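You operate a simulated robot arm through the tools that you are given. There is no shell and no other tool. Be economical: measure what you need, move in short steps, check, and stop when the job is done.

The job below is to be done with a simulated two-armed robot. You get a single attempt, and the scene is never put back.

TASK
Take the rag from the top of the window table and lay it out flat on the top of the ledger table.

It is judged by the outcome, as a careful person would: the job done as asked, and still so three seconds after it is handed in. It fails if anything else is knocked over, pushed out of place, dropped, spilled or broken.

THE ROBOT
Two 7-joint arms with two-finger parallel grippers on one trunk, on a base that drives. Base frame: it is fixed to the floor where the robot stands at the start and does not move with it; the origin is under the middle of the robot, x ahead of it, y to its left, z up. Units: cm, degrees, N and s.
The left shoulder is at the start at [6, 18.9, 105.3], the right one opposite. Places, roughly: top of the ledger table [-150, 40, 70]. Payload 3.43 kg a hand.
The tool frame of a hand sits at the grasp point between the pads (the TCP): z along the fingers, y along the line on which they close. The tips reach 3 cm beyond it. The gripper opens to 9.4 cm. The fingers are 2.8 cm wide and 1 cm thick; the gripper's body (5 by 9.6 cm) begins 5.5 cm behind the TCP.
Orientation is told as [roll, pitch, yaw] about the base's x, y, z axes, in that order, counted from this pose: with the fingers straight down and closing along the base's y, the tool's x points along the base's -x, its y along +y and its z along -z.

THE INTERFACE
- The arms move only by the tool servo_tool. It takes "left_plan", "right_plan" or both (then of equal length, played together; a hand with none holds still); each is text: rows parted by semicolons, each of 7 numbers parted by spaces: the shift along the tool's x, y, z in cm, then the turn, a rotation vector about the tool's x, y, z in degrees, then the gripper command, from -1 (shut) to 1 (fully open), values between in proportion. In form: x y z rx ry rz grip; .... A call has 1 to 10 rows; each row is the pose to reach, as a shift and turn from the pose commanded when the call began, along the tool's axes at that moment. Rows are played at 5 a second. More than 5 cm and 8.6 degrees between two rows, or a gripper value outside its range, and nothing of the call is played. A pose out of reach is approached as far as the arm can. The call stops where the force on the tool passes 40 N (or 10 N more than at its start, if that is more) or the arm is blocked; 0.2 s more then pass. The fingers move at their own pace (about 15.3 cm/s each) and stop on an object; they squeeze with about 34 N. The grip force told is the motor's: it shows also when the fingers shut on nothing. Time passes only in rows, and 0.2 s behind the last, so rows that repeat a pose let the fingers close. The reply holds the time, the measured pose of the TCP, the force on the tool along the base axes, the opening and the grip force, in the units named above and with some noise, with the torque about the TCP (base axes, N m) and any sound that the robot's microphone picked up.
- Cameras (640 x 400 px; columns grow to the right, rows downward): "scene" is now at [1.27, -2.14, 160.05]; the picture's right is [-0.15, -0.99, 0.00], its down [-0.87, 0.13, -0.47] and it looks along [0.47, -0.07, -0.88] (base axes); focal length 274 px, centre (320, 200). "left" rides on the left gripper at [7.6, -1.4, -10.2] in its tool frame; the picture's right is [0.18, 0.98, 0.00], its down [-0.75, 0.14, -0.64] and it looks along [-0.63, 0.12, 0.77] (tool axes); focal length 243 px, centre (320, 200). "right" rides on the right gripper at [7.6, 1.4, -10.2] in its tool frame; the picture's right is [-0.18, 0.98, 0.00], its down [-0.75, -0.14, -0.64] and it looks along [-0.63, -0.12, 0.77] (tool axes); focal length 243 px, centre (320, 200). There is no depth. A picture from a camera that has moved, and an enlarged one, comes with that camera's place and axes in the base frame and with its lens. The place of the scene camera against the robot may be out by one fixed shift of up to 2.5 cm in any direction.
- camera(camera): a new picture of that camera. It takes no simulated time.
- raise_lower(by): slides the trunk up (or, below 0, down) by that many cm; the arms and the scene camera ride with it, the base frame stays. It gives what a move gives, with no picture.
- roll_base(legs): drives the robot by 1 to 6 legs, each [ahead, left, turn to the left] in cm, cm and degrees, along the robot's own axes; the way and the turn of a leg run together, so that a leg with both is an arc; at most 150 cm and 180 degrees a leg. The arms and the cameras ride along, it lands a little off, and it stops where it bumps. It gives what a move gives.
- aim_head(pan, tilt): turns the head with the scene camera to pan (to the left, within 86 degrees either way) and tilt (down, from -29 to 69), counted from straight ahead of the robot. It gives what a move gives.
- close_up(camera, box): a new picture of the part [left, top, right, bottom] of that camera's present view, enlarged. It takes no simulated time.
- finish_job(): hands the job in; it is judged then, once.

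Go step by step. Nothing tells you exact positions but the pictures and the camera data: compare them with the known pose of the tool, close in by small moves and look again before you grip or let go. The budget is 120 turns and 100 pictures, counting those below and the enlarged ones. Unless the task says otherwise, let go and move clear before handing in, and close with one line.

The tools are called after "Call:" as a command line: name --argument value ..., lists and objects as JSON in quotes. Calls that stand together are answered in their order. servo_tool: Moves the arms, as the interface text tells. Its arguments: {"type":"object","properties":{"left_plan":{"type":"string"},"right_plan":{"type":"string"}},"required":[]} The other tools are called the same way: raise_lower (by) slides the trunk up or down; roll_base (legs) drives the base; aim_head (pan, tilt) turns the head that bears the scene camera; camera (camera) takes a picture; close_up (camera, box) takes an enlarged picture of a part of a camera's view; finish_job () hands the job in.

At the start:

```text
time_s: 0.0
left_eef_pos: [47.97, 4.55, 89.38]
left_ee_rot: [0.0, 0.0, 0.1]
left_ft_force: [0.4, -0.2, 0.7]
left_ft_torque: [-0.02, -0.02, -0.02]
left_width: 9.41
left_finger_force: 0.2
right_eef_pos: [33.48, -24.35, 95.1]
right_ee_rot: [0.0, 0.0, 0.0]
right_ft_force: [0.0, -0.7, -0.2]
right_ft_torque: [-0.02, 0.02, 0.01]
right_width: 9.44
right_finger_force: 0.0
trunk travel left (down, up): [-72.5, 26.5]
robot x, y, heading: [0.13, -0.26, -0.1]
head pan, tilt: [-8.8, 61.7]
```

scene: 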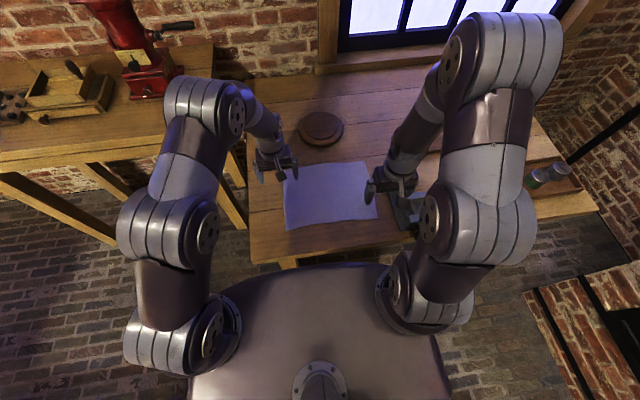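
right: 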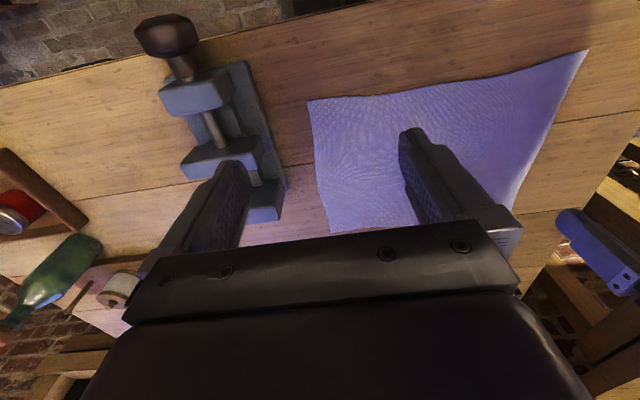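
left: 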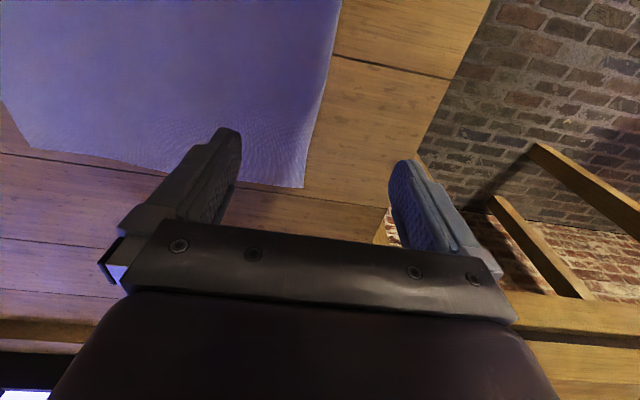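

The rag lies flat on the window table, about x 40–66 and y −30 to 3. I'll look at it more closely and see what's around it before I grip it.

Call:
close_up --camera "scene" --box '[220, 80, 460, 280]'

Call:
aim_head --pan 86 --tilt 25

Call:
camera --camera "scene"

```text
2.00 times, centred on (340, 180) of scene
camera zoom: at [1.27, -2.14, 160.05], right [-0.15, -0.99, 0.0], down [-0.87, 0.13, -0.47], along [0.47, -0.07, -0.88], focal length 547 px, centre (280, 240)
```

zoom: 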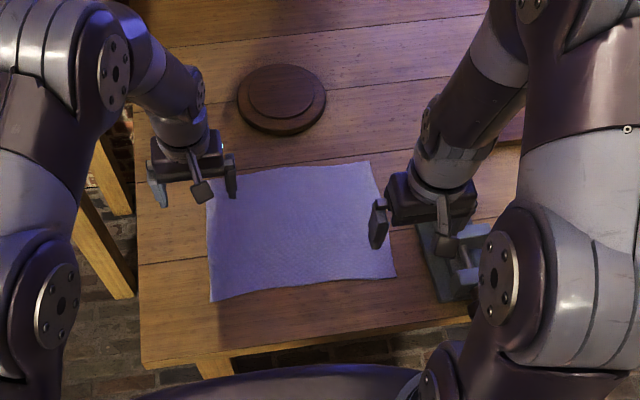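

```text
time_s: 1.7
left_eef_pos: [47.86, 4.45, 89.3]
left_ee_rot: [0.0, 0.0, -0.1]
left_ft_force: [-0.6, -0.3, -0.8]
left_ft_torque: [-0.01, 0.01, 0.0]
left_width: 9.38
left_finger_force: 0.1
right_eef_pos: [33.32, -24.34, 95.1]
right_ee_rot: [0.1, -0.1, 0.0]
right_ft_force: [-0.5, 0.0, 0.7]
right_ft_torque: [-0.02, 0.05, 0.04]
right_width: 9.4
right_finger_force: 0.1
trunk travel left (down, up): [-72.5, 26.5]
robot x, y, heading: [-0.24, -0.28, -0.2]
head pan, tilt: [85.9, 25.0]
```

```text
95 pictures are left
camera scene: at [-4.45, 8.03, 165.25], right [1.0, -0.07, 0.0], down [-0.03, -0.42, -0.91], along [0.06, 0.9, -0.42], focal length 274 px, centre (320, 200)
```

scene: 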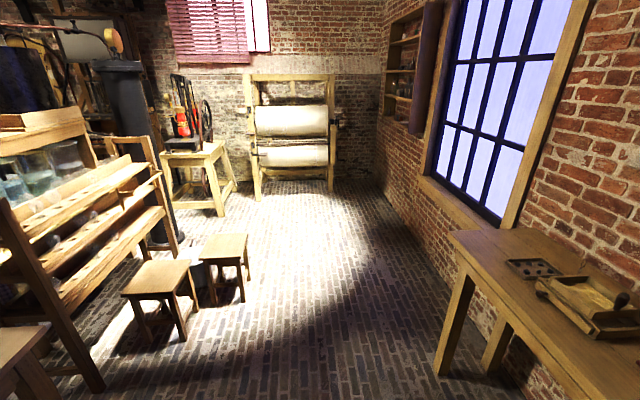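

The left side is clear floor. Next I'll look right, then turn partway to survey the ledger table behind.

Call:
aim_head --pan -86 --tilt 35

Call:
camera --camera "scene"

```text
time_s: 4.3
left_eef_pos: [48.0, 4.63, 89.39]
left_ee_rot: [0.1, 0.0, 0.0]
left_ft_force: [0.1, 0.8, 0.6]
left_ft_torque: [0.02, 0.02, -0.04]
left_width: 9.38
left_finger_force: 0.1
right_eef_pos: [33.38, -24.4, 95.09]
right_ee_rot: [0.0, 0.0, 0.0]
right_ft_force: [-0.1, -0.1, -1.0]
right_ft_torque: [-0.03, 0.0, 0.01]
right_width: 9.39
right_finger_force: 0.1
trunk travel left (down, up): [-72.5, 26.5]
robot x, y, heading: [-0.0, -0.13, -0.0]
head pan, tilt: [-85.9, 35.0]
```

```text
94 pictures are left
camera scene: at [-4.48, -9.94, 163.68], right [-1.0, -0.07, 0.0], down [-0.04, 0.57, -0.82], along [0.06, -0.82, -0.57], focal length 274 px, centre (320, 200)
```

scene: 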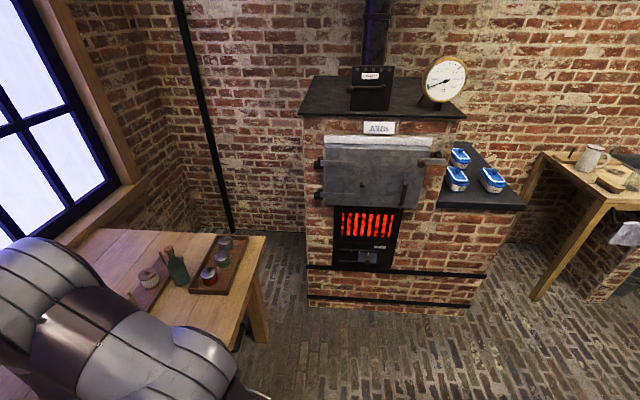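

Next I'll back off 35 cm and turn left 90°, so I can see the ledger table.

Call:
roll_base --legs '[[-35, 0, 0], [0, 0, 90]]'

Call:
aim_head --pan 75 --tilt 35

Call:
camera --camera "scene"

```text
time_s: 10.4
left_eef_pos: [-40.32, 47.84, 89.45]
left_ee_rot: [-0.1, 0.0, 91.1]
left_ft_force: [0.0, -0.4, 0.4]
left_ft_torque: [0.04, 0.0, -0.01]
left_width: 9.41
left_finger_force: 0.0
right_eef_pos: [-11.09, 33.82, 95.03]
right_ee_rot: [0.0, -0.1, 91.1]
right_ft_force: [0.7, -0.4, -0.2]
right_ft_torque: [0.0, -0.01, -0.01]
right_width: 9.4
right_finger_force: 0.2
trunk travel left (down, up): [-72.5, 26.5]
robot x, y, heading: [-34.79, 0.06, 90.8]
head pan, tilt: [-85.9, 35.0]
```

```text
time_s: 12.9
left_eef_pos: [-40.33, 47.92, 89.39]
left_ee_rot: [0.0, 0.0, 91.1]
left_ft_force: [0.0, 0.6, 0.0]
left_ft_torque: [0.02, 0.0, -0.02]
left_width: 9.41
left_finger_force: 0.0
right_eef_pos: [-11.12, 33.75, 95.0]
right_ee_rot: [-0.1, 0.1, 91.2]
right_ft_force: [-0.2, 0.0, 0.5]
right_ft_torque: [0.01, -0.02, 0.01]
right_width: 9.4
right_finger_force: 0.1
trunk travel left (down, up): [-72.5, 26.5]
robot x, y, heading: [-34.82, 0.26, 91.2]
head pan, tilt: [75.0, 35.0]
```

```text
93 pictures are left
camera scene: at [-42.35, -5.04, 163.68], right [0.24, 0.97, 0.0], down [0.56, -0.14, -0.82], along [-0.8, 0.2, -0.57], focal length 274 px, centre (320, 200)
```

scene: 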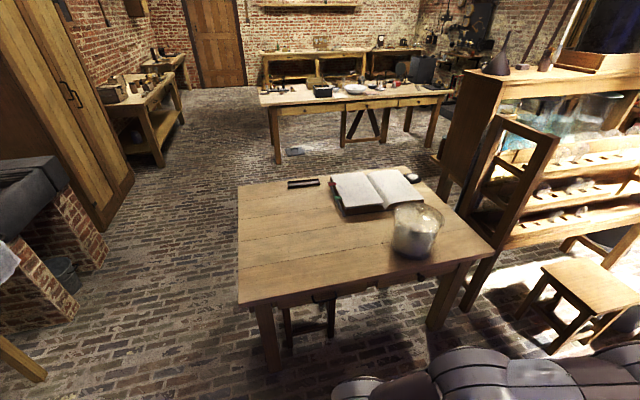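

The ledger table spans x −203 to −113 and y −20 to 98. The jar stands near (−123, 60) and the book near (−160, 40), so the half around (−135, 5) is free. I'll go back to the window table for the rag.

Call:
roll_base --legs '[[0, 0, -91], [35, 0, 0]]'

Call:
aim_head --pan -5 --tilt 61

```text
time_s: 19.1
left_eef_pos: [48.47, 4.03, 89.38]
left_ee_rot: [0.0, 0.0, -0.3]
left_ft_force: [0.2, 0.1, -0.1]
left_ft_torque: [0.0, 0.03, 0.03]
left_width: 9.37
left_finger_force: 0.1
right_eef_pos: [33.62, -24.82, 95.07]
right_ee_rot: [-0.1, 0.0, -0.1]
right_ft_force: [0.1, 0.1, 0.1]
right_ft_torque: [0.01, 0.05, -0.01]
right_width: 9.41
right_finger_force: 0.0
trunk travel left (down, up): [-72.5, 26.5]
robot x, y, heading: [0.82, -0.57, -0.1]
head pan, tilt: [75.0, 35.0]
```

```text
time_s: 20.6
left_eef_pos: [48.53, 3.97, 89.41]
left_ee_rot: [0.0, 0.0, -0.3]
left_ft_force: [1.1, -0.5, 0.7]
left_ft_torque: [-0.02, -0.01, 0.0]
left_width: 9.37
left_finger_force: 0.0
right_eef_pos: [33.59, -24.64, 95.11]
right_ee_rot: [0.0, 0.0, -0.1]
right_ft_force: [1.0, 0.7, -1.5]
right_ft_torque: [0.0, 0.0, 0.0]
right_width: 9.4
right_finger_force: 0.1
trunk travel left (down, up): [-72.5, 26.5]
robot x, y, heading: [0.3, -0.27, -0.3]
head pan, tilt: [-5.0, 61.0]
```

I'll move both hands above the near corners of the rag, stopping well above the table.

Call:
servo_tool --left_plan "2.2 -0.8 3.3 0 0 0 0.3; 4.4 -1.6 6.6 0 0 0 0; 6.5 -2.5 8 0 0 0 -0.15; 6.5 -2.5 10 0 0 0 -0.15; 6.5 -2.5 10 0 0 0 -0.15" --right_plan "-2.1 -0.5 3.5 0 0 0 0.3; -4.2 -1 7 0 0 0 0; -6.3 -1.5 10.5 0 0 0 -0.15; -8.4 -1.9 14 0 0 0 -0.15; -8.4 -1.9 16 0 0 0 -0.15"

Call:
camera --camera "left"

Call:
camera --camera "right"

Call:
camera --camera "scene"

```text
time_s: 21.8
left_eef_pos: [42.04, 1.64, 79.5]
left_ee_rot: [0.0, 0.0, -0.3]
left_ft_force: [-0.6, 0.3, 0.5]
left_ft_torque: [-0.02, 0.0, 0.0]
left_width: 4.0
left_finger_force: 0.0
right_eef_pos: [42.15, -26.69, 79.12]
right_ee_rot: [0.0, 0.1, -0.1]
right_ft_force: [-0.2, -1.2, 0.2]
right_ft_torque: [0.0, -0.02, -0.03]
right_width: 3.98
right_finger_force: 0.1
trunk travel left (down, up): [-72.5, 26.5]
robot x, y, heading: [0.4, -0.14, -0.3]
head pan, tilt: [-5.0, 61.0]
```

```text
92 pictures are left
camera left: at [34.34, 0.25, 89.66], right [-0.18, 0.98, 0.0], down [0.75, 0.14, 0.64], along [0.63, 0.12, -0.77], focal length 243 px, centre (320, 200)
```

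left: 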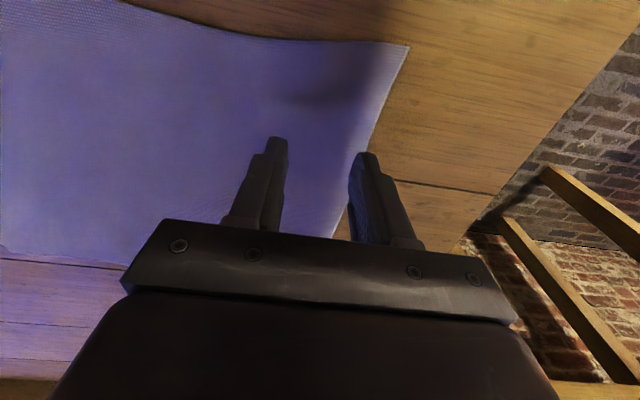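

```text
91 pictures are left
camera right: at [34.59, -25.27, 89.38], right [0.19, 0.98, 0.0], down [0.75, -0.14, 0.64], along [0.63, -0.12, -0.77], focal length 243 px, centre (320, 200)
```

right: 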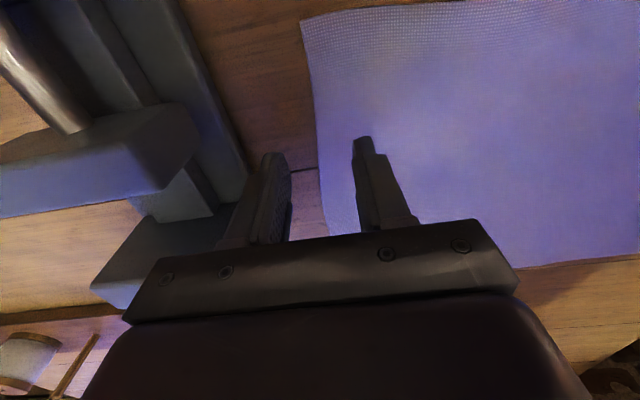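

```text
90 pictures are left
camera scene: at [1.74, -2.01, 160.14], right [-0.09, -1.0, 0.0], down [-0.87, 0.08, -0.49], along [0.48, -0.04, -0.87], focal length 274 px, centre (320, 200)
```

scene: 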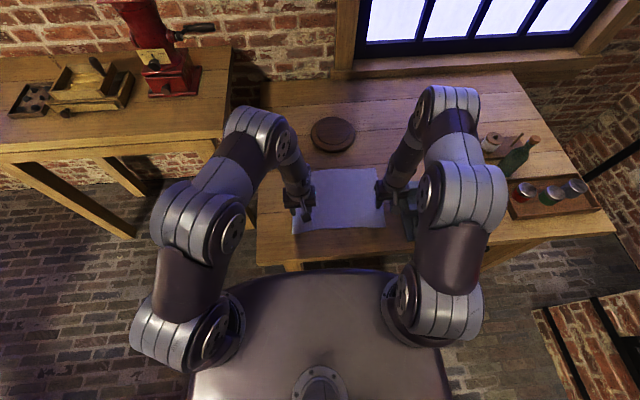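

The wrist cameras put the near corners at about (35.9, 6.8) and (35.5, −26.7). I'll shift over them and go down to just above the cloth.

Call:
servo_tool --left_plan "2 1.2 0 0 0 0 -0.36; 4 2.3 1 0 0 0 -0.36; 4 2.3 4 0 0 0 -0.36; 4 2.3 6 0 0 0 -0.36" --right_plan "2 1.3 0 0 0 0 -0.36; 4.1 2.7 1 0 0 0 -0.36; 4.1 2.7 3.6 0 0 0 -0.36; 4.1 2.7 5.6 0 0 0 -0.36"

Call:
camera --camera "left"

Call:
camera --camera "right"

```text
time_s: 22.6
left_eef_pos: [38.01, 3.77, 77.11]
left_ee_rot: [-0.2, -0.4, -0.5]
left_ft_force: [-5.7, 0.4, 21.5]
left_ft_torque: [-0.4, 0.41, -0.09]
left_width: 2.97
left_finger_force: 0.1
right_eef_pos: [38.06, -24.09, 77.14]
right_ee_rot: [-0.1, -0.2, -0.3]
right_ft_force: [-7.3, 1.4, 26.5]
right_ft_torque: [-0.17, 0.36, -0.04]
right_width: 2.95
right_finger_force: 0.0
trunk travel left (down, up): [-72.5, 26.5]
robot x, y, heading: [0.1, 0.17, -0.6]
head pan, tilt: [-5.0, 61.0]
stopped in row 3 (left hand): the force on the tool passed its limit (the readings are from after the stop); the commanded pose is now the measured one
```

```text
89 pictures are left
camera left: at [30.27, 2.48, 87.23], right [-0.18, 0.98, 0.0], down [0.75, 0.14, 0.65], along [0.64, 0.11, -0.76], focal length 243 px, centre (320, 200)
```

left: 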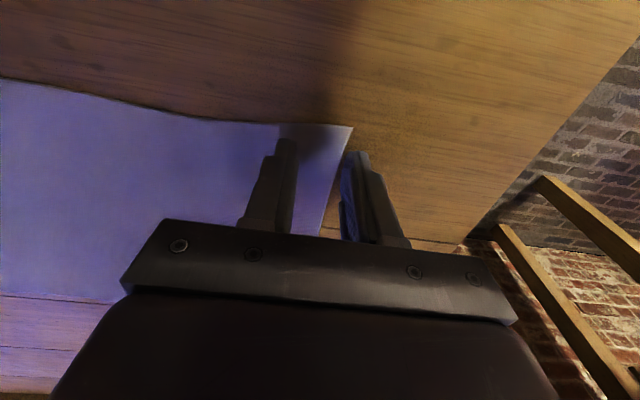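

```text
88 pictures are left
camera right: at [30.39, -22.65, 87.33], right [0.19, 0.98, 0.0], down [0.75, -0.14, 0.65], along [0.63, -0.12, -0.76], focal length 243 px, centre (320, 200)
```

right: 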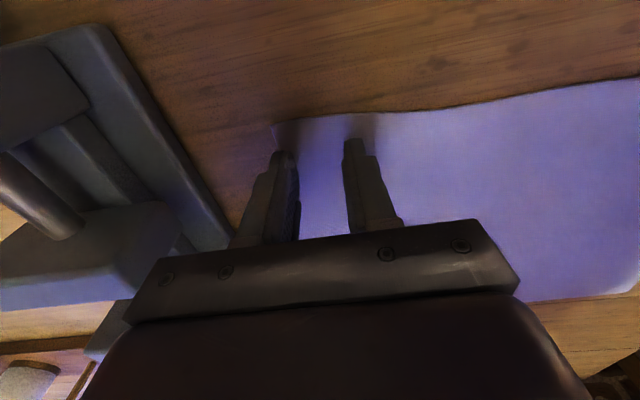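

The fingertips touched at TCP z = 77.1, so the tabletop is at about 74. That puts the corners at (35.5, 5.2) and (35.2, −26.4), so I'll lift a little, shift inward and then close on the cloth.

Call:
servo_tool --left_plan "0 0 -1.2 0 0 0 -0.36; 0.4 -1.4 -1.2 0 0 0 -0.36; 0.4 -1.4 -0.4 0 0 0 -0.36; 0.4 -1.4 -0.1 0 0 0 -0.36" --right_plan "0 0 -1.2 0 0 0 -0.36; 0.4 1.1 -1.2 0 0 0 -0.36; 0.4 1.1 -0.4 0 0 0 -0.36; 0.4 1.1 -0.1 0 0 0 -0.36"

Call:
servo_tool --left_plan "0 0 0.05 0 0 0 -0.5; 0 0 0.05 0 0 0 -0.75; 0 0 0 0 0 0 -1; 0 0 0 0 0 0 -1; 0 0 0 0 0 0 -1" --right_plan "0 0 0.05 0 0 0 -0.5; 0 0 0.05 0 0 0 -0.75; 0 0 0 0 0 0 -1; 0 0 0 0 0 0 -1; 0 0 0 0 0 0 -1"

Call:
camera --camera "left"

Call:
camera --camera "right"

```text
time_s: 23.6
left_eef_pos: [37.71, 2.25, 77.16]
left_ee_rot: [-0.2, -0.5, -0.3]
left_ft_force: [0.3, 1.8, 19.2]
left_ft_torque: [0.29, 0.13, 0.02]
left_width: 3.04
left_finger_force: 0.1
right_eef_pos: [37.88, -22.98, 77.08]
right_ee_rot: [-0.1, -0.3, -0.3]
right_ft_force: [-0.2, 0.9, 13.5]
right_ft_torque: [0.05, 0.19, 0.02]
right_width: 3.01
right_finger_force: 0.1
trunk travel left (down, up): [-72.5, 26.5]
robot x, y, heading: [0.41, -0.39, -0.2]
head pan, tilt: [-5.0, 61.0]
```

```text
time_s: 24.6
left_eef_pos: [37.95, 2.01, 77.18]
left_ee_rot: [-0.6, -1.1, -0.4]
left_ft_force: [0.3, -19.5, 4.6]
left_ft_torque: [-0.57, 0.0, -0.11]
left_width: 0.24
left_finger_force: 34.1
right_eef_pos: [37.74, -22.82, 77.03]
right_ee_rot: [-0.2, -0.2, -0.1]
right_ft_force: [-4.3, 18.6, 28.3]
right_ft_torque: [0.58, 0.37, 0.01]
right_width: 0.21
right_finger_force: 33.7
trunk travel left (down, up): [-72.5, 26.5]
robot x, y, heading: [0.2, -0.19, -0.4]
head pan, tilt: [-5.0, 61.0]
stopped in row 5 (right hand): the force on the tool passed its limit (the readings are from after the stop); the commanded pose is now the measured one
```

```text
87 pictures are left
camera left: at [30.15, 0.86, 87.22], right [-0.18, 0.98, -0.01], down [0.74, 0.14, 0.65], along [0.65, 0.11, -0.76], focal length 243 px, centre (320, 200)
```

left: 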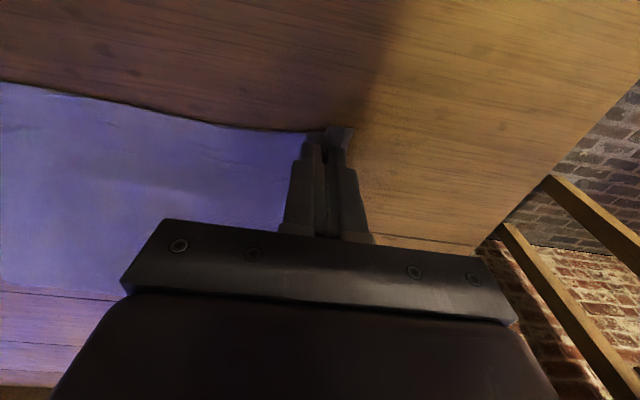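

```text
86 pictures are left
camera right: at [30.08, -21.41, 87.33], right [0.19, 0.98, 0.0], down [0.75, -0.14, 0.64], along [0.63, -0.12, -0.76], focal length 243 px, centre (320, 200)
```

right: 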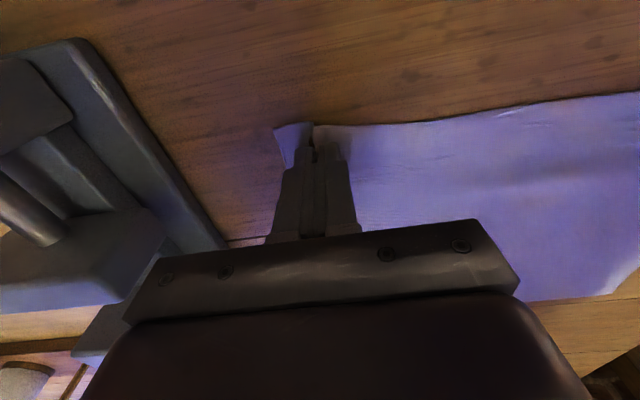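

Both hands pinch a fold of cloth, with the openings at about 0.2 cm. I'll lift gently and check that it holds.

Call:
servo_tool --left_plan "0 0 -1 0 0 0 -1; 0 0 -2.5 0 0 0 -1; 0 0 -4 0 0 0 -1; 0 0 -6 0 0 0 -1; 0 0 -8 0 0 0 -1" --right_plan "0 0 -1 0 0 0 -1; 0 0 -2.5 0 0 0 -1; 0 0 -4 0 0 0 -1; 0 0 -6 0 0 0 -1; 0 0 -8 0 0 0 -1"

Call:
camera --camera "scene"

Call:
camera --camera "right"

```text
time_s: 25.8
left_eef_pos: [37.94, 2.2, 84.91]
left_ee_rot: [-0.4, -0.6, -0.5]
left_ft_force: [0.2, -26.1, -0.5]
left_ft_torque: [-0.82, 0.02, -0.11]
left_width: 0.24
left_finger_force: 34.5
right_eef_pos: [37.83, -22.91, 85.22]
right_ee_rot: [-0.1, -0.1, -0.3]
right_ft_force: [-0.6, 26.7, -0.2]
right_ft_torque: [0.83, -0.01, 0.05]
right_width: 0.21
right_finger_force: 33.9
trunk travel left (down, up): [-72.5, 26.5]
robot x, y, heading: [0.14, -0.43, -0.2]
head pan, tilt: [-5.0, 61.0]
```

```text
85 pictures are left
camera scene: at [1.74, -1.98, 160.13], right [-0.09, -1.0, 0.0], down [-0.87, 0.08, -0.49], along [0.48, -0.04, -0.87], focal length 274 px, centre (320, 200)
```

scene: 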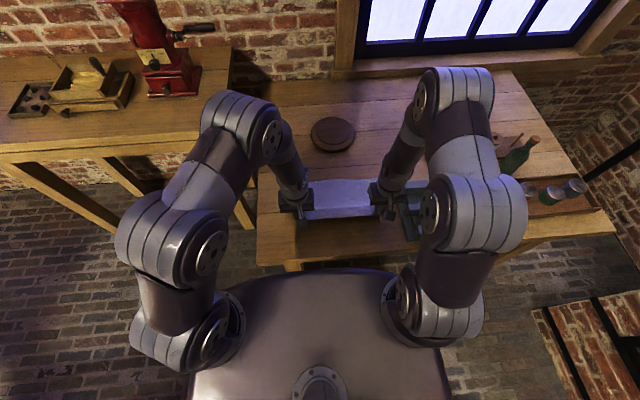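

```text
84 pictures are left
camera right: at [30.2, -21.47, 95.32], right [0.19, 0.98, 0.0], down [0.75, -0.14, 0.64], along [0.63, -0.12, -0.77], focal length 243 px, centre (320, 200)
```

right: 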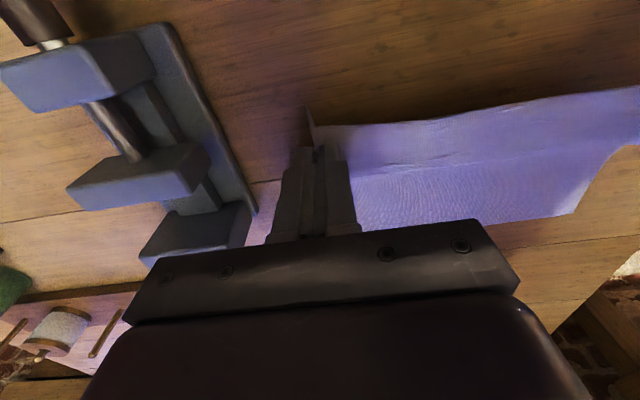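

The rag is held by both corners and is pulled quite taut at 26 N. I'll ease that slightly and raise the trunk so the cloth clears the table.

Call:
servo_tool --left_plan "0 -0.3 -1 0 0 0 -1; 0 -0.3 -2 0 0 0 -1" --right_plan "0 0.3 -1 0 0 0 -1; 0 0.3 -2 0 0 0 -1"

Call:
raise_lower --by 25

Call:
camera --camera "scene"

Call:
camera --camera "right"

```text
time_s: 26.4
left_eef_pos: [37.74, 1.99, 86.96]
left_ee_rot: [-0.3, -0.5, -0.4]
left_ft_force: [0.1, -13.2, 1.0]
left_ft_torque: [-0.47, -0.01, -0.06]
left_width: 0.19
left_finger_force: 34.0
right_eef_pos: [37.77, -22.66, 87.07]
right_ee_rot: [0.0, -0.1, -0.1]
right_ft_force: [0.5, 14.8, -0.5]
right_ft_torque: [0.49, 0.04, 0.06]
right_width: 0.2
right_finger_force: 33.7
trunk travel left (down, up): [-72.5, 26.5]
robot x, y, heading: [0.52, -0.23, -0.0]
head pan, tilt: [-5.0, 61.0]
```

```text
time_s: 29.0
left_eef_pos: [37.81, 1.93, 111.98]
left_ee_rot: [-0.3, -0.6, -0.4]
left_ft_force: [0.2, -14.6, 0.3]
left_ft_torque: [-0.43, -0.01, -0.04]
left_width: 0.2
left_finger_force: 34.3
right_eef_pos: [37.86, -22.78, 111.99]
right_ee_rot: [0.0, -0.1, -0.3]
right_ft_force: [-0.1, 14.0, 0.8]
right_ft_torque: [0.42, -0.02, 0.0]
right_width: 0.2
right_finger_force: 34.0
trunk travel left (down, up): [-97.5, 1.5]
robot x, y, heading: [0.67, -0.32, -0.2]
head pan, tilt: [-5.0, 61.0]
```

```text
83 pictures are left
camera scene: at [1.85, -2.01, 185.13], right [-0.09, -1.0, 0.0], down [-0.87, 0.08, -0.48], along [0.48, -0.04, -0.87], focal length 274 px, centre (320, 200)
```

scene: 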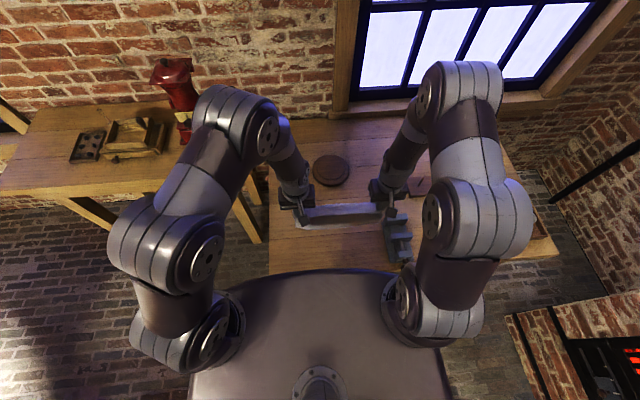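

```text
82 pictures are left
camera right: at [30.23, -21.32, 122.21], right [0.19, 0.98, 0.0], down [0.75, -0.14, 0.64], along [0.63, -0.12, -0.77], focal length 243 px, centre (320, 200)
```

right: 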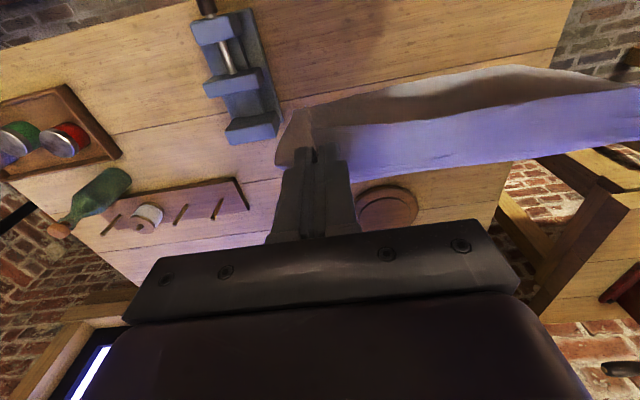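

The rag hangs cleanly from both grippers and clears the table. I'll back off, turn around, and look at the ledger table before going in.

Call:
roll_base --legs '[[-42, 0, 0], [0, 0, 90], [0, 0, 90]]'

Call:
aim_head --pan 0 --tilt 45

Call:
camera --camera "scene"

```text
time_s: 39.2
left_eef_pos: [-78.35, -3.67, 112.04]
left_ee_rot: [-0.3, -0.6, -178.5]
left_ft_force: [0.1, 13.4, -0.2]
left_ft_torque: [0.44, -0.01, -0.16]
left_width: 0.21
left_finger_force: 34.0
right_eef_pos: [-79.17, 20.92, 111.92]
right_ee_rot: [0.0, 0.0, -178.3]
right_ft_force: [0.1, -13.7, 0.2]
right_ft_torque: [-0.47, -0.01, -0.02]
right_width: 0.24
right_finger_force: 34.3
trunk travel left (down, up): [-97.5, 1.5]
robot x, y, heading: [-41.01, -0.51, -178.5]
head pan, tilt: [-5.0, 61.0]
```

```text
time_s: 40.0
left_eef_pos: [-78.36, -3.6, 112.0]
left_ee_rot: [-0.2, -0.5, -178.6]
left_ft_force: [0.5, 13.0, 0.0]
left_ft_torque: [0.37, 0.03, -0.13]
left_width: 0.26
left_finger_force: 33.6
right_eef_pos: [-79.17, 21.09, 111.97]
right_ee_rot: [0.1, -0.1, -178.3]
right_ft_force: [0.6, -13.1, 0.0]
right_ft_torque: [-0.43, 0.02, -0.07]
right_width: 0.22
right_finger_force: 34.0
trunk travel left (down, up): [-97.5, 1.5]
robot x, y, heading: [-41.11, -0.43, -178.5]
head pan, tilt: [0.0, 45.0]
```

```text
81 pictures are left
camera scene: at [-42.34, -1.47, 187.19], right [-0.03, 1.0, 0.0], down [0.71, 0.02, -0.71], along [-0.71, -0.02, -0.71], focal length 274 px, centre (320, 200)
```

scene: 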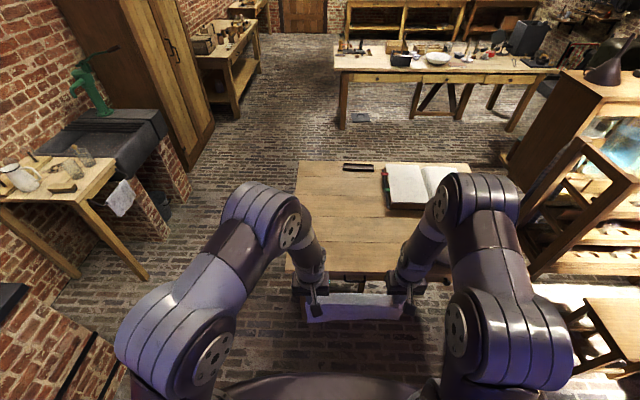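

The free area lies left of the book, with the table's near edge at x ≈ −109, its left edge at y ≈ −20, and the book starting at y ≈ 31. I'll drive in, shifting 3 cm to the robot's left.

Call:
roll_base --legs '[[0, 3, -1.5], [20, 0, 0], [18, 0, 0]]'

Call:
camera --camera "scene"

Call:
camera --camera "right"

Call:
camera --camera "left"

```text
time_s: 43.2
left_eef_pos: [-115.85, -5.72, 112.19]
left_ee_rot: [-0.3, -0.8, 180.0]
left_ft_force: [1.1, 13.7, -0.6]
left_ft_torque: [0.43, 0.0, -0.13]
left_width: 0.22
left_finger_force: 34.0
right_eef_pos: [-116.23, 18.82, 112.09]
right_ee_rot: [0.0, -0.3, -179.8]
right_ft_force: [-0.1, -12.9, -0.5]
right_ft_torque: [-0.44, 0.06, -0.01]
right_width: 0.21
right_finger_force: 34.1
trunk travel left (down, up): [-97.5, 1.5]
robot x, y, heading: [-78.84, -3.45, -179.8]
head pan, tilt: [0.0, 45.0]
```

```text
80 pictures are left
camera scene: at [-79.61, -4.49, 187.21], right [0.0, 1.0, 0.0], down [0.7, 0.0, -0.71], along [-0.71, 0.0, -0.7], focal length 274 px, centre (320, 200)
```

scene: 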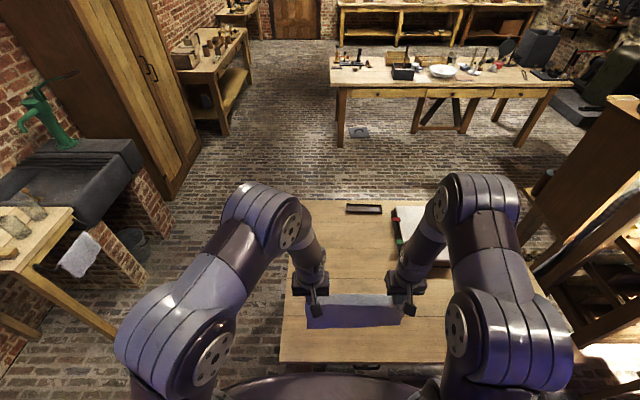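

```text
79 pictures are left
camera right: at [-108.44, 17.46, 122.33], right [-0.18, -0.98, 0.0], down [-0.75, 0.14, 0.65], along [-0.64, 0.12, -0.76], focal length 243 px, centre (320, 200)
```

right: 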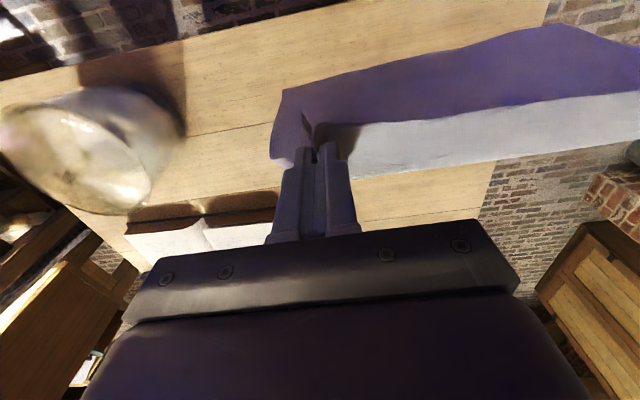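

```text
78 pictures are left
camera left: at [-108.1, -4.31, 122.23], right [0.18, -0.98, -0.01], down [-0.74, -0.14, 0.65], along [-0.64, -0.11, -0.76], focal length 243 px, centre (320, 200)
```

left: 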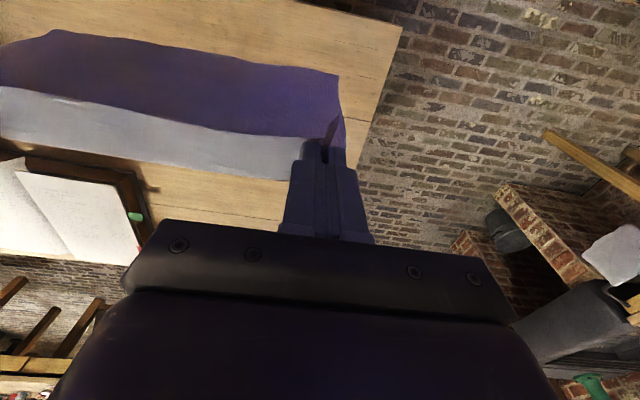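

The rag hangs with its underside facing the robot, so the far edge can touch down first and I can lay the cloth by drawing the hands back toward the robot. First I'll extend the hands forward about 22 cm.

Call:
servo_tool --left_plan "-2 0 0 0 0 0 -1; -5 0 0 0 0 0 -1; -8 0 0 0 0 0 -1; -11 0 0 0 0 0 -1; -14 0 0 0 0 0 -1; -17 0 0 0 0 0 -1; -20 0 0 0 0 0 -1; -22 0 0 0 0 0 -1; -22 0 0 0 0 0 -1" --right_plan "-2 0 0 0 0 0 -1; -5 0 0 0 0 0 -1; -8 0 0 0 0 0 -1; -11 0 0 0 0 0 -1; -14 0 0 0 0 0 -1; -17 0 0 0 0 0 -1; -20 0 0 0 0 0 -1; -22 0 0 0 0 0 -1; -22 0 0 0 0 0 -1"

Call:
camera --camera "scene"

Call:
camera --camera "left"

Call:
camera --camera "right"

```text
time_s: 45.2
left_eef_pos: [-138.27, -5.65, 112.14]
left_ee_rot: [-0.3, -0.5, -180.1]
left_ft_force: [-0.3, 9.4, 0.3]
left_ft_torque: [0.28, -0.01, -0.08]
left_width: 0.22
left_finger_force: 33.8
right_eef_pos: [-138.42, 18.81, 112.07]
right_ee_rot: [0.0, -0.1, -179.8]
right_ft_force: [-1.5, -9.2, 0.6]
right_ft_torque: [-0.27, 0.02, -0.05]
right_width: 0.21
right_finger_force: 34.3
trunk travel left (down, up): [-97.5, 1.5]
robot x, y, heading: [-79.2, -3.05, -180.1]
head pan, tilt: [0.0, 45.0]
```

```text
77 pictures are left
camera scene: at [-80.14, -4.48, 187.2], right [0.0, 1.0, 0.0], down [0.71, 0.0, -0.71], along [-0.71, 0.0, -0.71], focal length 274 px, centre (320, 200)
```

scene: 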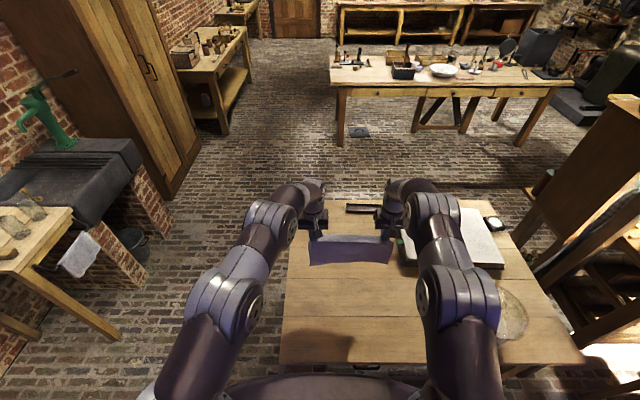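

```text
76 pictures are left
camera left: at [-130.56, -4.15, 122.33], right [0.18, -0.98, -0.01], down [-0.75, -0.14, 0.65], along [-0.64, -0.11, -0.76], focal length 243 px, centre (320, 200)
```

left: 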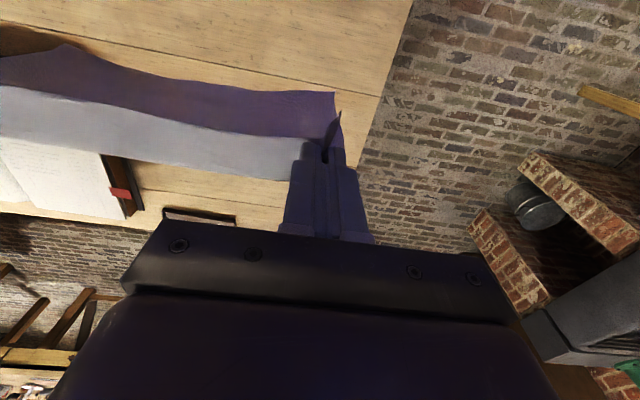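

```text
75 pictures are left
camera right: at [-130.84, 17.4, 122.37], right [-0.18, -0.98, 0.0], down [-0.75, 0.14, 0.64], along [-0.63, 0.12, -0.77], focal length 243 px, centre (320, 200)
```

right: 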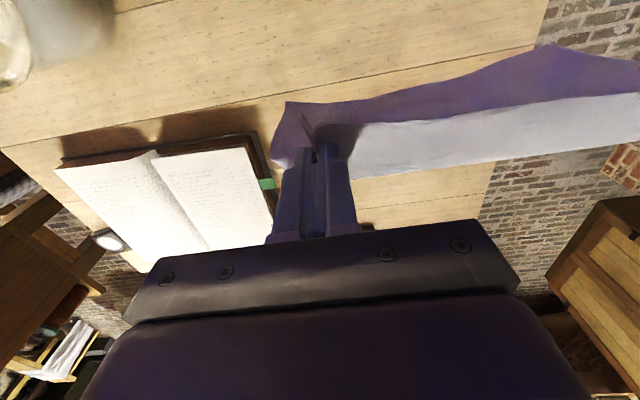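

The hands are in place. By geometry, the sheet hangs about 23 cm, with its bottom edge near z ≈ 86. I'll lower 10 cm first and check.

Call:
servo_tool --left_plan "0 0 1.5 0 0 0 -1; 0 0 3 0 0 0 -1; 0 0 5 0 0 0 -1; 0 0 7 0 0 0 -1; 0 0 9 0 0 0 -1; 0 0 10 0 0 0 -1; 0 0 10 0 0 0 -1" --right_plan "0 0 1.5 0 0 0 -1; 0 0 3 0 0 0 -1; 0 0 5 0 0 0 -1; 0 0 7 0 0 0 -1; 0 0 9 0 0 0 -1; 0 0 10 0 0 0 -1; 0 0 10 0 0 0 -1"

Call:
camera --camera "scene"

Call:
camera --camera "left"

Call:
camera --camera "right"

```text
time_s: 46.8
left_eef_pos: [-138.3, -5.76, 102.14]
left_ee_rot: [-0.3, -0.6, 180.0]
left_ft_force: [0.1, 11.8, -0.4]
left_ft_torque: [0.35, 0.0, -0.09]
left_width: 0.2
left_finger_force: 34.0
right_eef_pos: [-138.58, 18.72, 101.91]
right_ee_rot: [0.1, -0.1, -179.8]
right_ft_force: [-0.5, -10.7, -0.3]
right_ft_torque: [-0.35, -0.01, -0.03]
right_width: 0.22
right_finger_force: 33.9
trunk travel left (down, up): [-97.5, 1.5]
robot x, y, heading: [-79.03, -3.22, -179.8]
head pan, tilt: [0.0, 45.0]
```

```text
74 pictures are left
camera scene: at [-80.24, -4.48, 187.19], right [0.0, 1.0, 0.0], down [0.71, 0.0, -0.71], along [-0.71, 0.0, -0.71], focal length 274 px, centre (320, 200)
```

scene: 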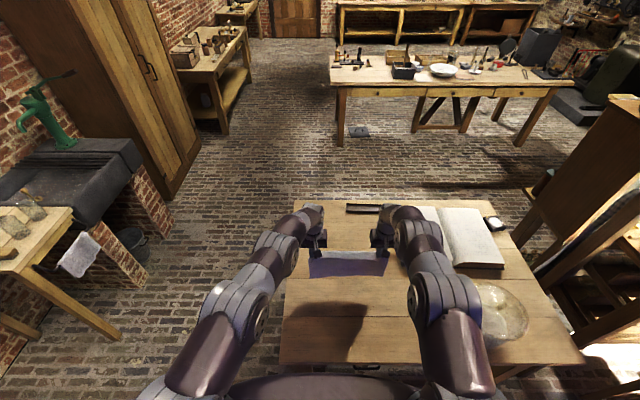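

```text
73 pictures are left
camera left: at [-130.58, -4.32, 112.26], right [0.18, -0.98, -0.01], down [-0.75, -0.14, 0.65], along [-0.64, -0.11, -0.76], focal length 243 px, centre (320, 200)
```

left: 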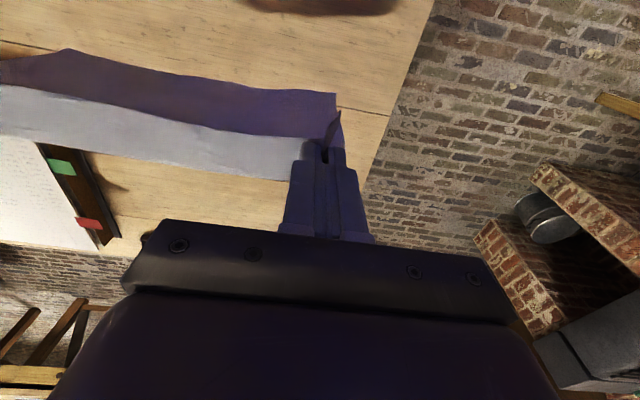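

```text
72 pictures are left
camera right: at [-130.84, 17.34, 112.14], right [-0.18, -0.98, 0.0], down [-0.75, 0.14, 0.64], along [-0.63, 0.12, -0.77], focal length 243 px, centre (320, 200)
```

right: 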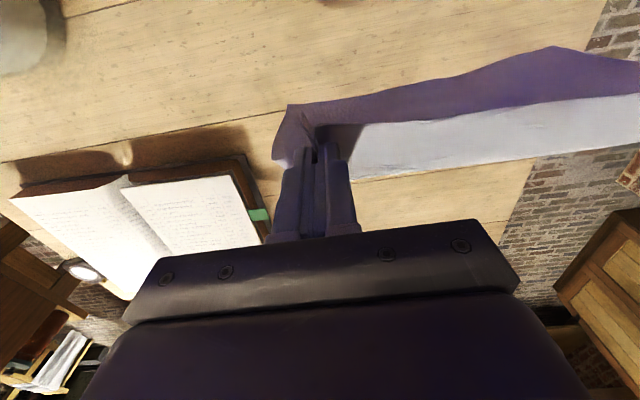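

The sheet still hangs free. I'll extend 3 cm more, touch the far edge down, then draw the hands back while lowering along an arc.

Call:
servo_tool --left_plan "-1.5 0 0 0 0 0 -1; -3 0 0.7 0 0 0 -1; -3 0 2 0 0 0 -1; -1.5 0 2.5 0 0 0 -1; 0.5 0 2.7 0 0 0 -1; 3 0 3 0 0 0 -1; 5.5 0 3.8 0 0 0 -1; 8.2 0 5 0 0 0 -1; 10.8 0 6.7 0 0 0 -1; 13.2 0 8.8 0 0 0 -1" --right_plan "-1.5 0 0 0 0 0 -1; -3 0 0.7 0 0 0 -1; -3 0 2 0 0 0 -1; -1.5 0 2.5 0 0 0 -1; 0.5 0 2.7 0 0 0 -1; 3 0 3 0 0 0 -1; 5.5 0 3.8 0 0 0 -1; 8.2 0 5 0 0 0 -1; 10.8 0 6.7 0 0 0 -1; 13.2 0 8.8 0 0 0 -1"

Call:
camera --camera "scene"

Call:
camera --camera "left"

Call:
camera --camera "right"

```text
time_s: 49.0
left_eef_pos: [-125.11, -5.54, 93.27]
left_ee_rot: [-0.3, -0.6, -180.0]
left_ft_force: [0.8, 14.2, 0.7]
left_ft_torque: [0.4, -0.05, -0.13]
left_width: 0.25
left_finger_force: 33.7
left hand out of reach, approached as far as the arm can: row 1, 2, 3, 4
right_eef_pos: [-125.3, 19.08, 93.19]
right_ee_rot: [0.1, -0.1, -179.8]
right_ft_force: [0.3, -12.6, 0.1]
right_ft_torque: [-0.47, 0.02, -0.02]
right_width: 0.2
right_finger_force: 34.0
right hand out of reach, approached as far as the arm can: row 2, 3
trunk travel left (down, up): [-97.5, 1.5]
robot x, y, heading: [-78.72, -3.5, -179.8]
head pan, tilt: [0.0, 45.0]
```

```text
71 pictures are left
camera scene: at [-80.2, -4.44, 187.2], right [0.0, 1.0, 0.0], down [0.71, 0.0, -0.71], along [-0.71, 0.0, -0.71], focal length 274 px, centre (320, 200)
```

scene: 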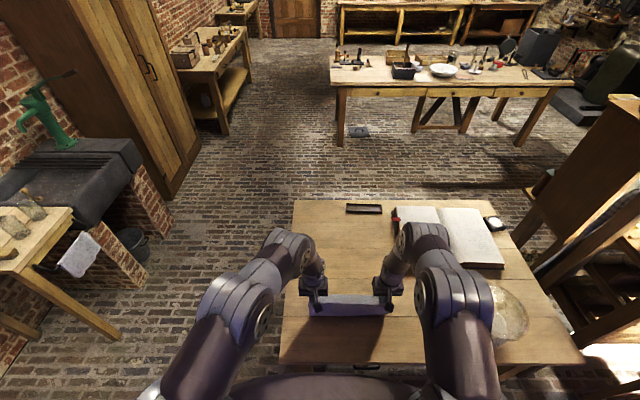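

```text
70 pictures are left
camera left: at [-117.39, -4.11, 103.41], right [0.18, -0.98, -0.01], down [-0.75, -0.14, 0.65], along [-0.64, -0.11, -0.76], focal length 243 px, centre (320, 200)
```

left: 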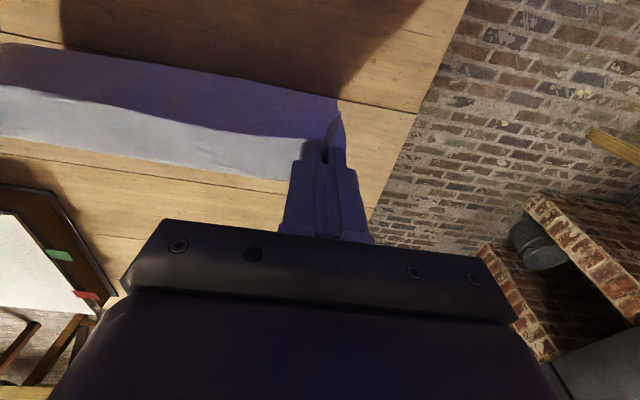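

```text
69 pictures are left
camera right: at [-117.65, 17.67, 103.41], right [-0.18, -0.98, 0.0], down [-0.75, 0.14, 0.64], along [-0.63, 0.12, -0.77], focal length 243 px, centre (320, 200)
```

right: 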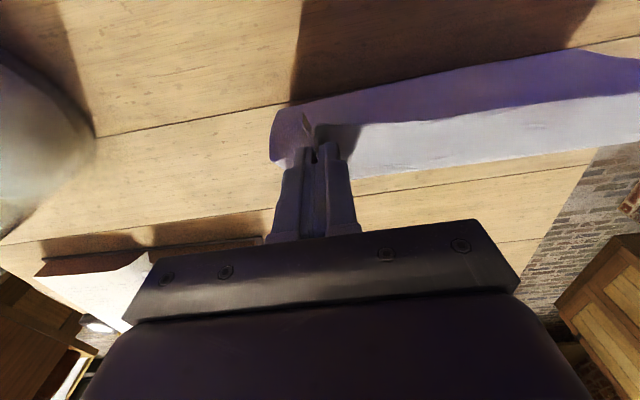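

I can't tell whether the lower part of the sheet is trailing forward on the table. I'll look closer.

Call:
close_up --camera "scene" --box '[280, 230, 420, 340]'

```text
3.64 times, centred on (350, 285) of scene
camera zoom: at [-80.2, -4.44, 187.2], right [0.0, 1.0, 0.0], down [0.71, 0.0, -0.71], along [-0.71, 0.0, -0.71], focal length 994 px, centre (211, -109)
```

zoom: 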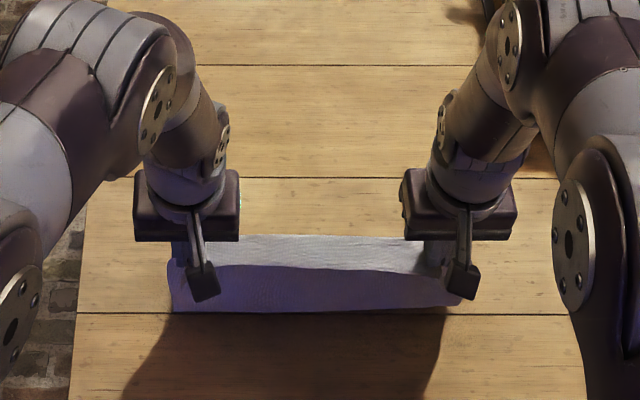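

The sheet touches at about x −126 with a short part trailing forward, but it slid while I drew back. I'll lift off, go forward again, and redo it on a 45° path with about 1 cm back for each cm down.

Call:
servo_tool --left_plan "0 0 -3 0 0 0 -1; 0 0 -6 0 0 0 -1; 0 0 -9 0 0 0 -1; -3 0 -10 0 0 0 -1; -6 0 -10 0 0 0 -1; -9 0 -10 0 0 0 -1; -12 0 -9 0 0 0 -1; -13.2 0 -8 0 0 0 -1; -13.2 0 -7 0 0 0 -1; -13.2 0 -6 0 0 0 -1" --right_plan "0 0 -3 0 0 0 -1; 0 0 -6 0 0 0 -1; 0 0 -9 0 0 0 -1; -3 0 -10 0 0 0 -1; -6 0 -10 0 0 0 -1; -9 0 -10 0 0 0 -1; -12 0 -9 0 0 0 -1; -13.2 0 -8 0 0 0 -1; -13.2 0 -7 0 0 0 -1; -13.2 0 -6 0 0 0 -1"

Call:
close_up --camera "scene" --box '[280, 200, 420, 310]'

```text
time_s: 51.2
left_eef_pos: [-138.22, -5.63, 99.69]
left_ee_rot: [-0.3, -0.6, 179.9]
left_ft_force: [0.1, 12.1, -1.1]
left_ft_torque: [0.36, -0.03, -0.16]
left_width: 0.23
left_finger_force: 34.1
left hand out of reach, approached as far as the arm can: row 10
right_eef_pos: [-138.56, 18.88, 99.08]
right_ee_rot: [0.0, 0.1, -179.8]
right_ft_force: [-0.7, -10.7, 0.3]
right_ft_torque: [-0.34, -0.01, -0.02]
right_width: 0.19
right_finger_force: 33.9
trunk travel left (down, up): [-97.5, 1.5]
robot x, y, heading: [-78.98, -3.22, -180.0]
head pan, tilt: [0.0, 45.0]
```

```text
3.64 times, centred on (350, 255) of scene
camera zoom: at [-80.35, -4.47, 187.2], right [0.0, 1.0, 0.0], down [0.71, 0.0, -0.71], along [-0.71, 0.0, -0.71], focal length 994 px, centre (211, 0)
```

zoom: 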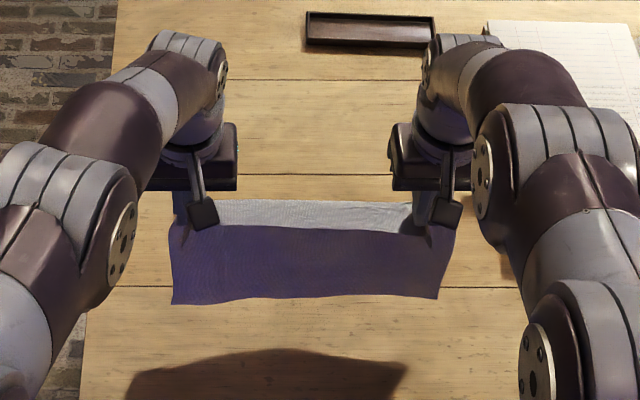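

The left arm is at its reach limit here because the trunk is high. I'll raise the hands 9 cm and lower the trunk 9 cm, which keeps the height but gains reach.

Call:
servo_tool --left_plan "0 0 -2 0 0 0 -1; 0 0 -4 0 0 0 -1; 0 0 -6 0 0 0 -1; 0 0 -8 0 0 0 -1; 0 0 -9.3 0 0 0 -1" --right_plan "0 0 -2 0 0 0 -1; 0 0 -4 0 0 0 -1; 0 0 -6 0 0 0 -1; 0 0 -8 0 0 0 -1; 0 0 -9.3 0 0 0 -1"

Call:
raise_lower --by -9

Call:
camera --camera "scene"

```text
time_s: 52.4
left_eef_pos: [-137.81, -5.82, 108.72]
left_ee_rot: [-0.3, -0.5, 180.0]
left_ft_force: [0.7, 10.5, 0.0]
left_ft_torque: [0.35, 0.03, -0.1]
left_width: 0.24
left_finger_force: 34.1
right_eef_pos: [-138.58, 18.83, 108.6]
right_ee_rot: [-0.1, 0.0, -179.8]
right_ft_force: [-0.1, -9.7, 0.2]
right_ft_torque: [-0.27, 0.01, -0.03]
right_width: 0.21
right_finger_force: 34.4
trunk travel left (down, up): [-97.5, 1.5]
robot x, y, heading: [-79.01, -3.15, -180.0]
head pan, tilt: [0.0, 45.0]
```

```text
time_s: 53.6
left_eef_pos: [-137.94, -5.77, 99.81]
left_ee_rot: [-0.2, -0.6, 180.0]
left_ft_force: [0.0, 9.9, -0.1]
left_ft_torque: [0.32, 0.0, -0.08]
left_width: 0.22
left_finger_force: 33.8
right_eef_pos: [-138.53, 18.75, 99.62]
right_ee_rot: [0.0, -0.1, -179.8]
right_ft_force: [0.6, -10.5, -0.2]
right_ft_torque: [-0.34, 0.0, 0.0]
right_width: 0.22
right_finger_force: 33.9
trunk travel left (down, up): [-88.5, 10.5]
robot x, y, heading: [-79.09, -3.58, -180.1]
head pan, tilt: [0.0, 45.0]
```

```text
66 pictures are left
camera scene: at [-80.23, -4.48, 178.2], right [0.0, 1.0, 0.0], down [0.71, 0.0, -0.71], along [-0.71, 0.0, -0.71], focal length 274 px, centre (320, 200)
```

scene: 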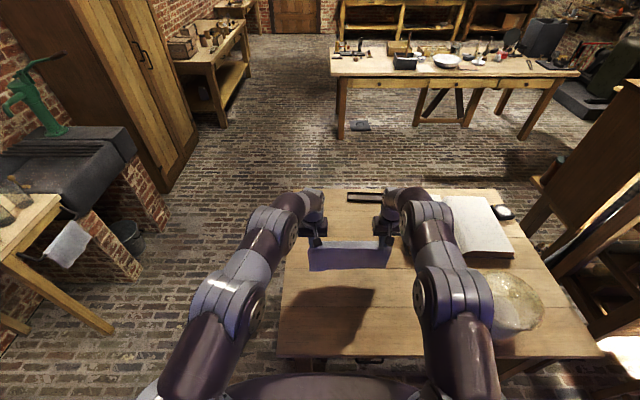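

Now comes the 45° descent, starting with the far edge just touching.

Call:
servo_tool --left_plan "-1 0 0 0 0 0 -1; -0.5 0 0.7 0 0 0 -1; 0.3 0 1.6 0 0 0 -1; 1.3 0 2.7 0 0 0 -1; 2.4 0 3.8 0 0 0 -1; 3.5 0 4.9 0 0 0 -1; 4.6 0 6 0 0 0 -1; 5.7 0 7.1 0 0 0 -1; 6.8 0 8.2 0 0 0 -1; 7.9 0 9.3 0 0 0 -1" --right_plan "-0.5 0 0 0 0 0 -1; 0 0 0.7 0 0 0 -1; 0.8 0 1.6 0 0 0 -1; 1.8 0 2.7 0 0 0 -1; 2.9 0 3.8 0 0 0 -1; 4 0 4.9 0 0 0 -1; 5.1 0 6 0 0 0 -1; 6.2 0 7.1 0 0 0 -1; 7.3 0 8.2 0 0 0 -1; 8.4 0 9.3 0 0 0 -1"

Call:
camera --camera "scene"

Call:
camera --camera "left"

```text
time_s: 55.8
left_eef_pos: [-130.16, -5.71, 90.38]
left_ee_rot: [-0.3, -0.5, 180.0]
left_ft_force: [-0.3, 10.2, -0.1]
left_ft_torque: [0.38, 0.0, -0.11]
left_width: 0.21
left_finger_force: 34.1
right_eef_pos: [-130.1, 18.8, 90.35]
right_ee_rot: [0.1, -0.1, -179.8]
right_ft_force: [-0.7, -11.2, 0.4]
right_ft_torque: [-0.38, 0.0, -0.07]
right_width: 0.24
right_finger_force: 33.8
trunk travel left (down, up): [-88.5, 10.5]
robot x, y, heading: [-79.18, -3.61, -179.9]
head pan, tilt: [0.0, 45.0]
```

```text
65 pictures are left
camera scene: at [-80.22, -4.46, 178.2], right [0.0, 1.0, 0.0], down [0.71, 0.0, -0.71], along [-0.71, 0.0, -0.71], focal length 274 px, centre (320, 200)
```

scene: 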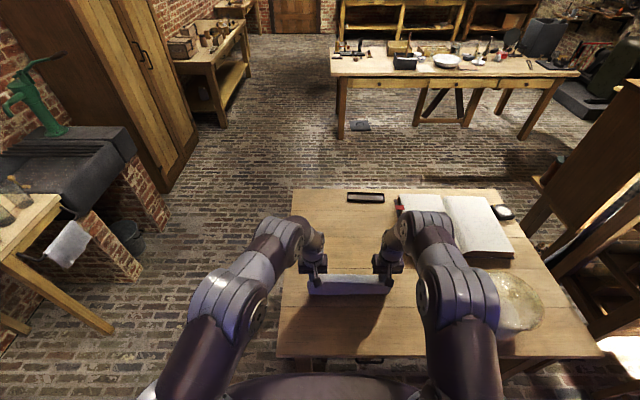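

```text
64 pictures are left
camera left: at [-122.39, -4.26, 100.43], right [0.18, -0.98, -0.01], down [-0.75, -0.14, 0.65], along [-0.64, -0.11, -0.76], focal length 243 px, centre (320, 200)
```

left: 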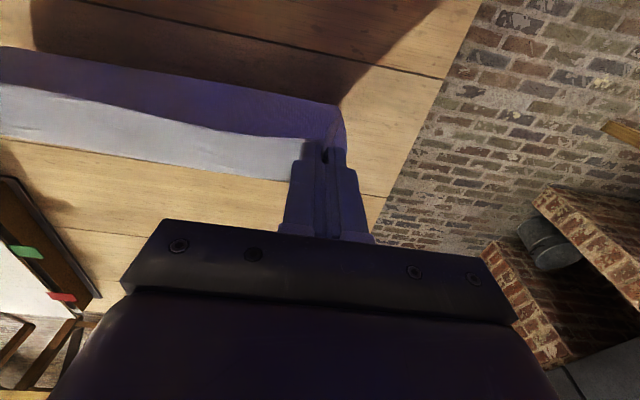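

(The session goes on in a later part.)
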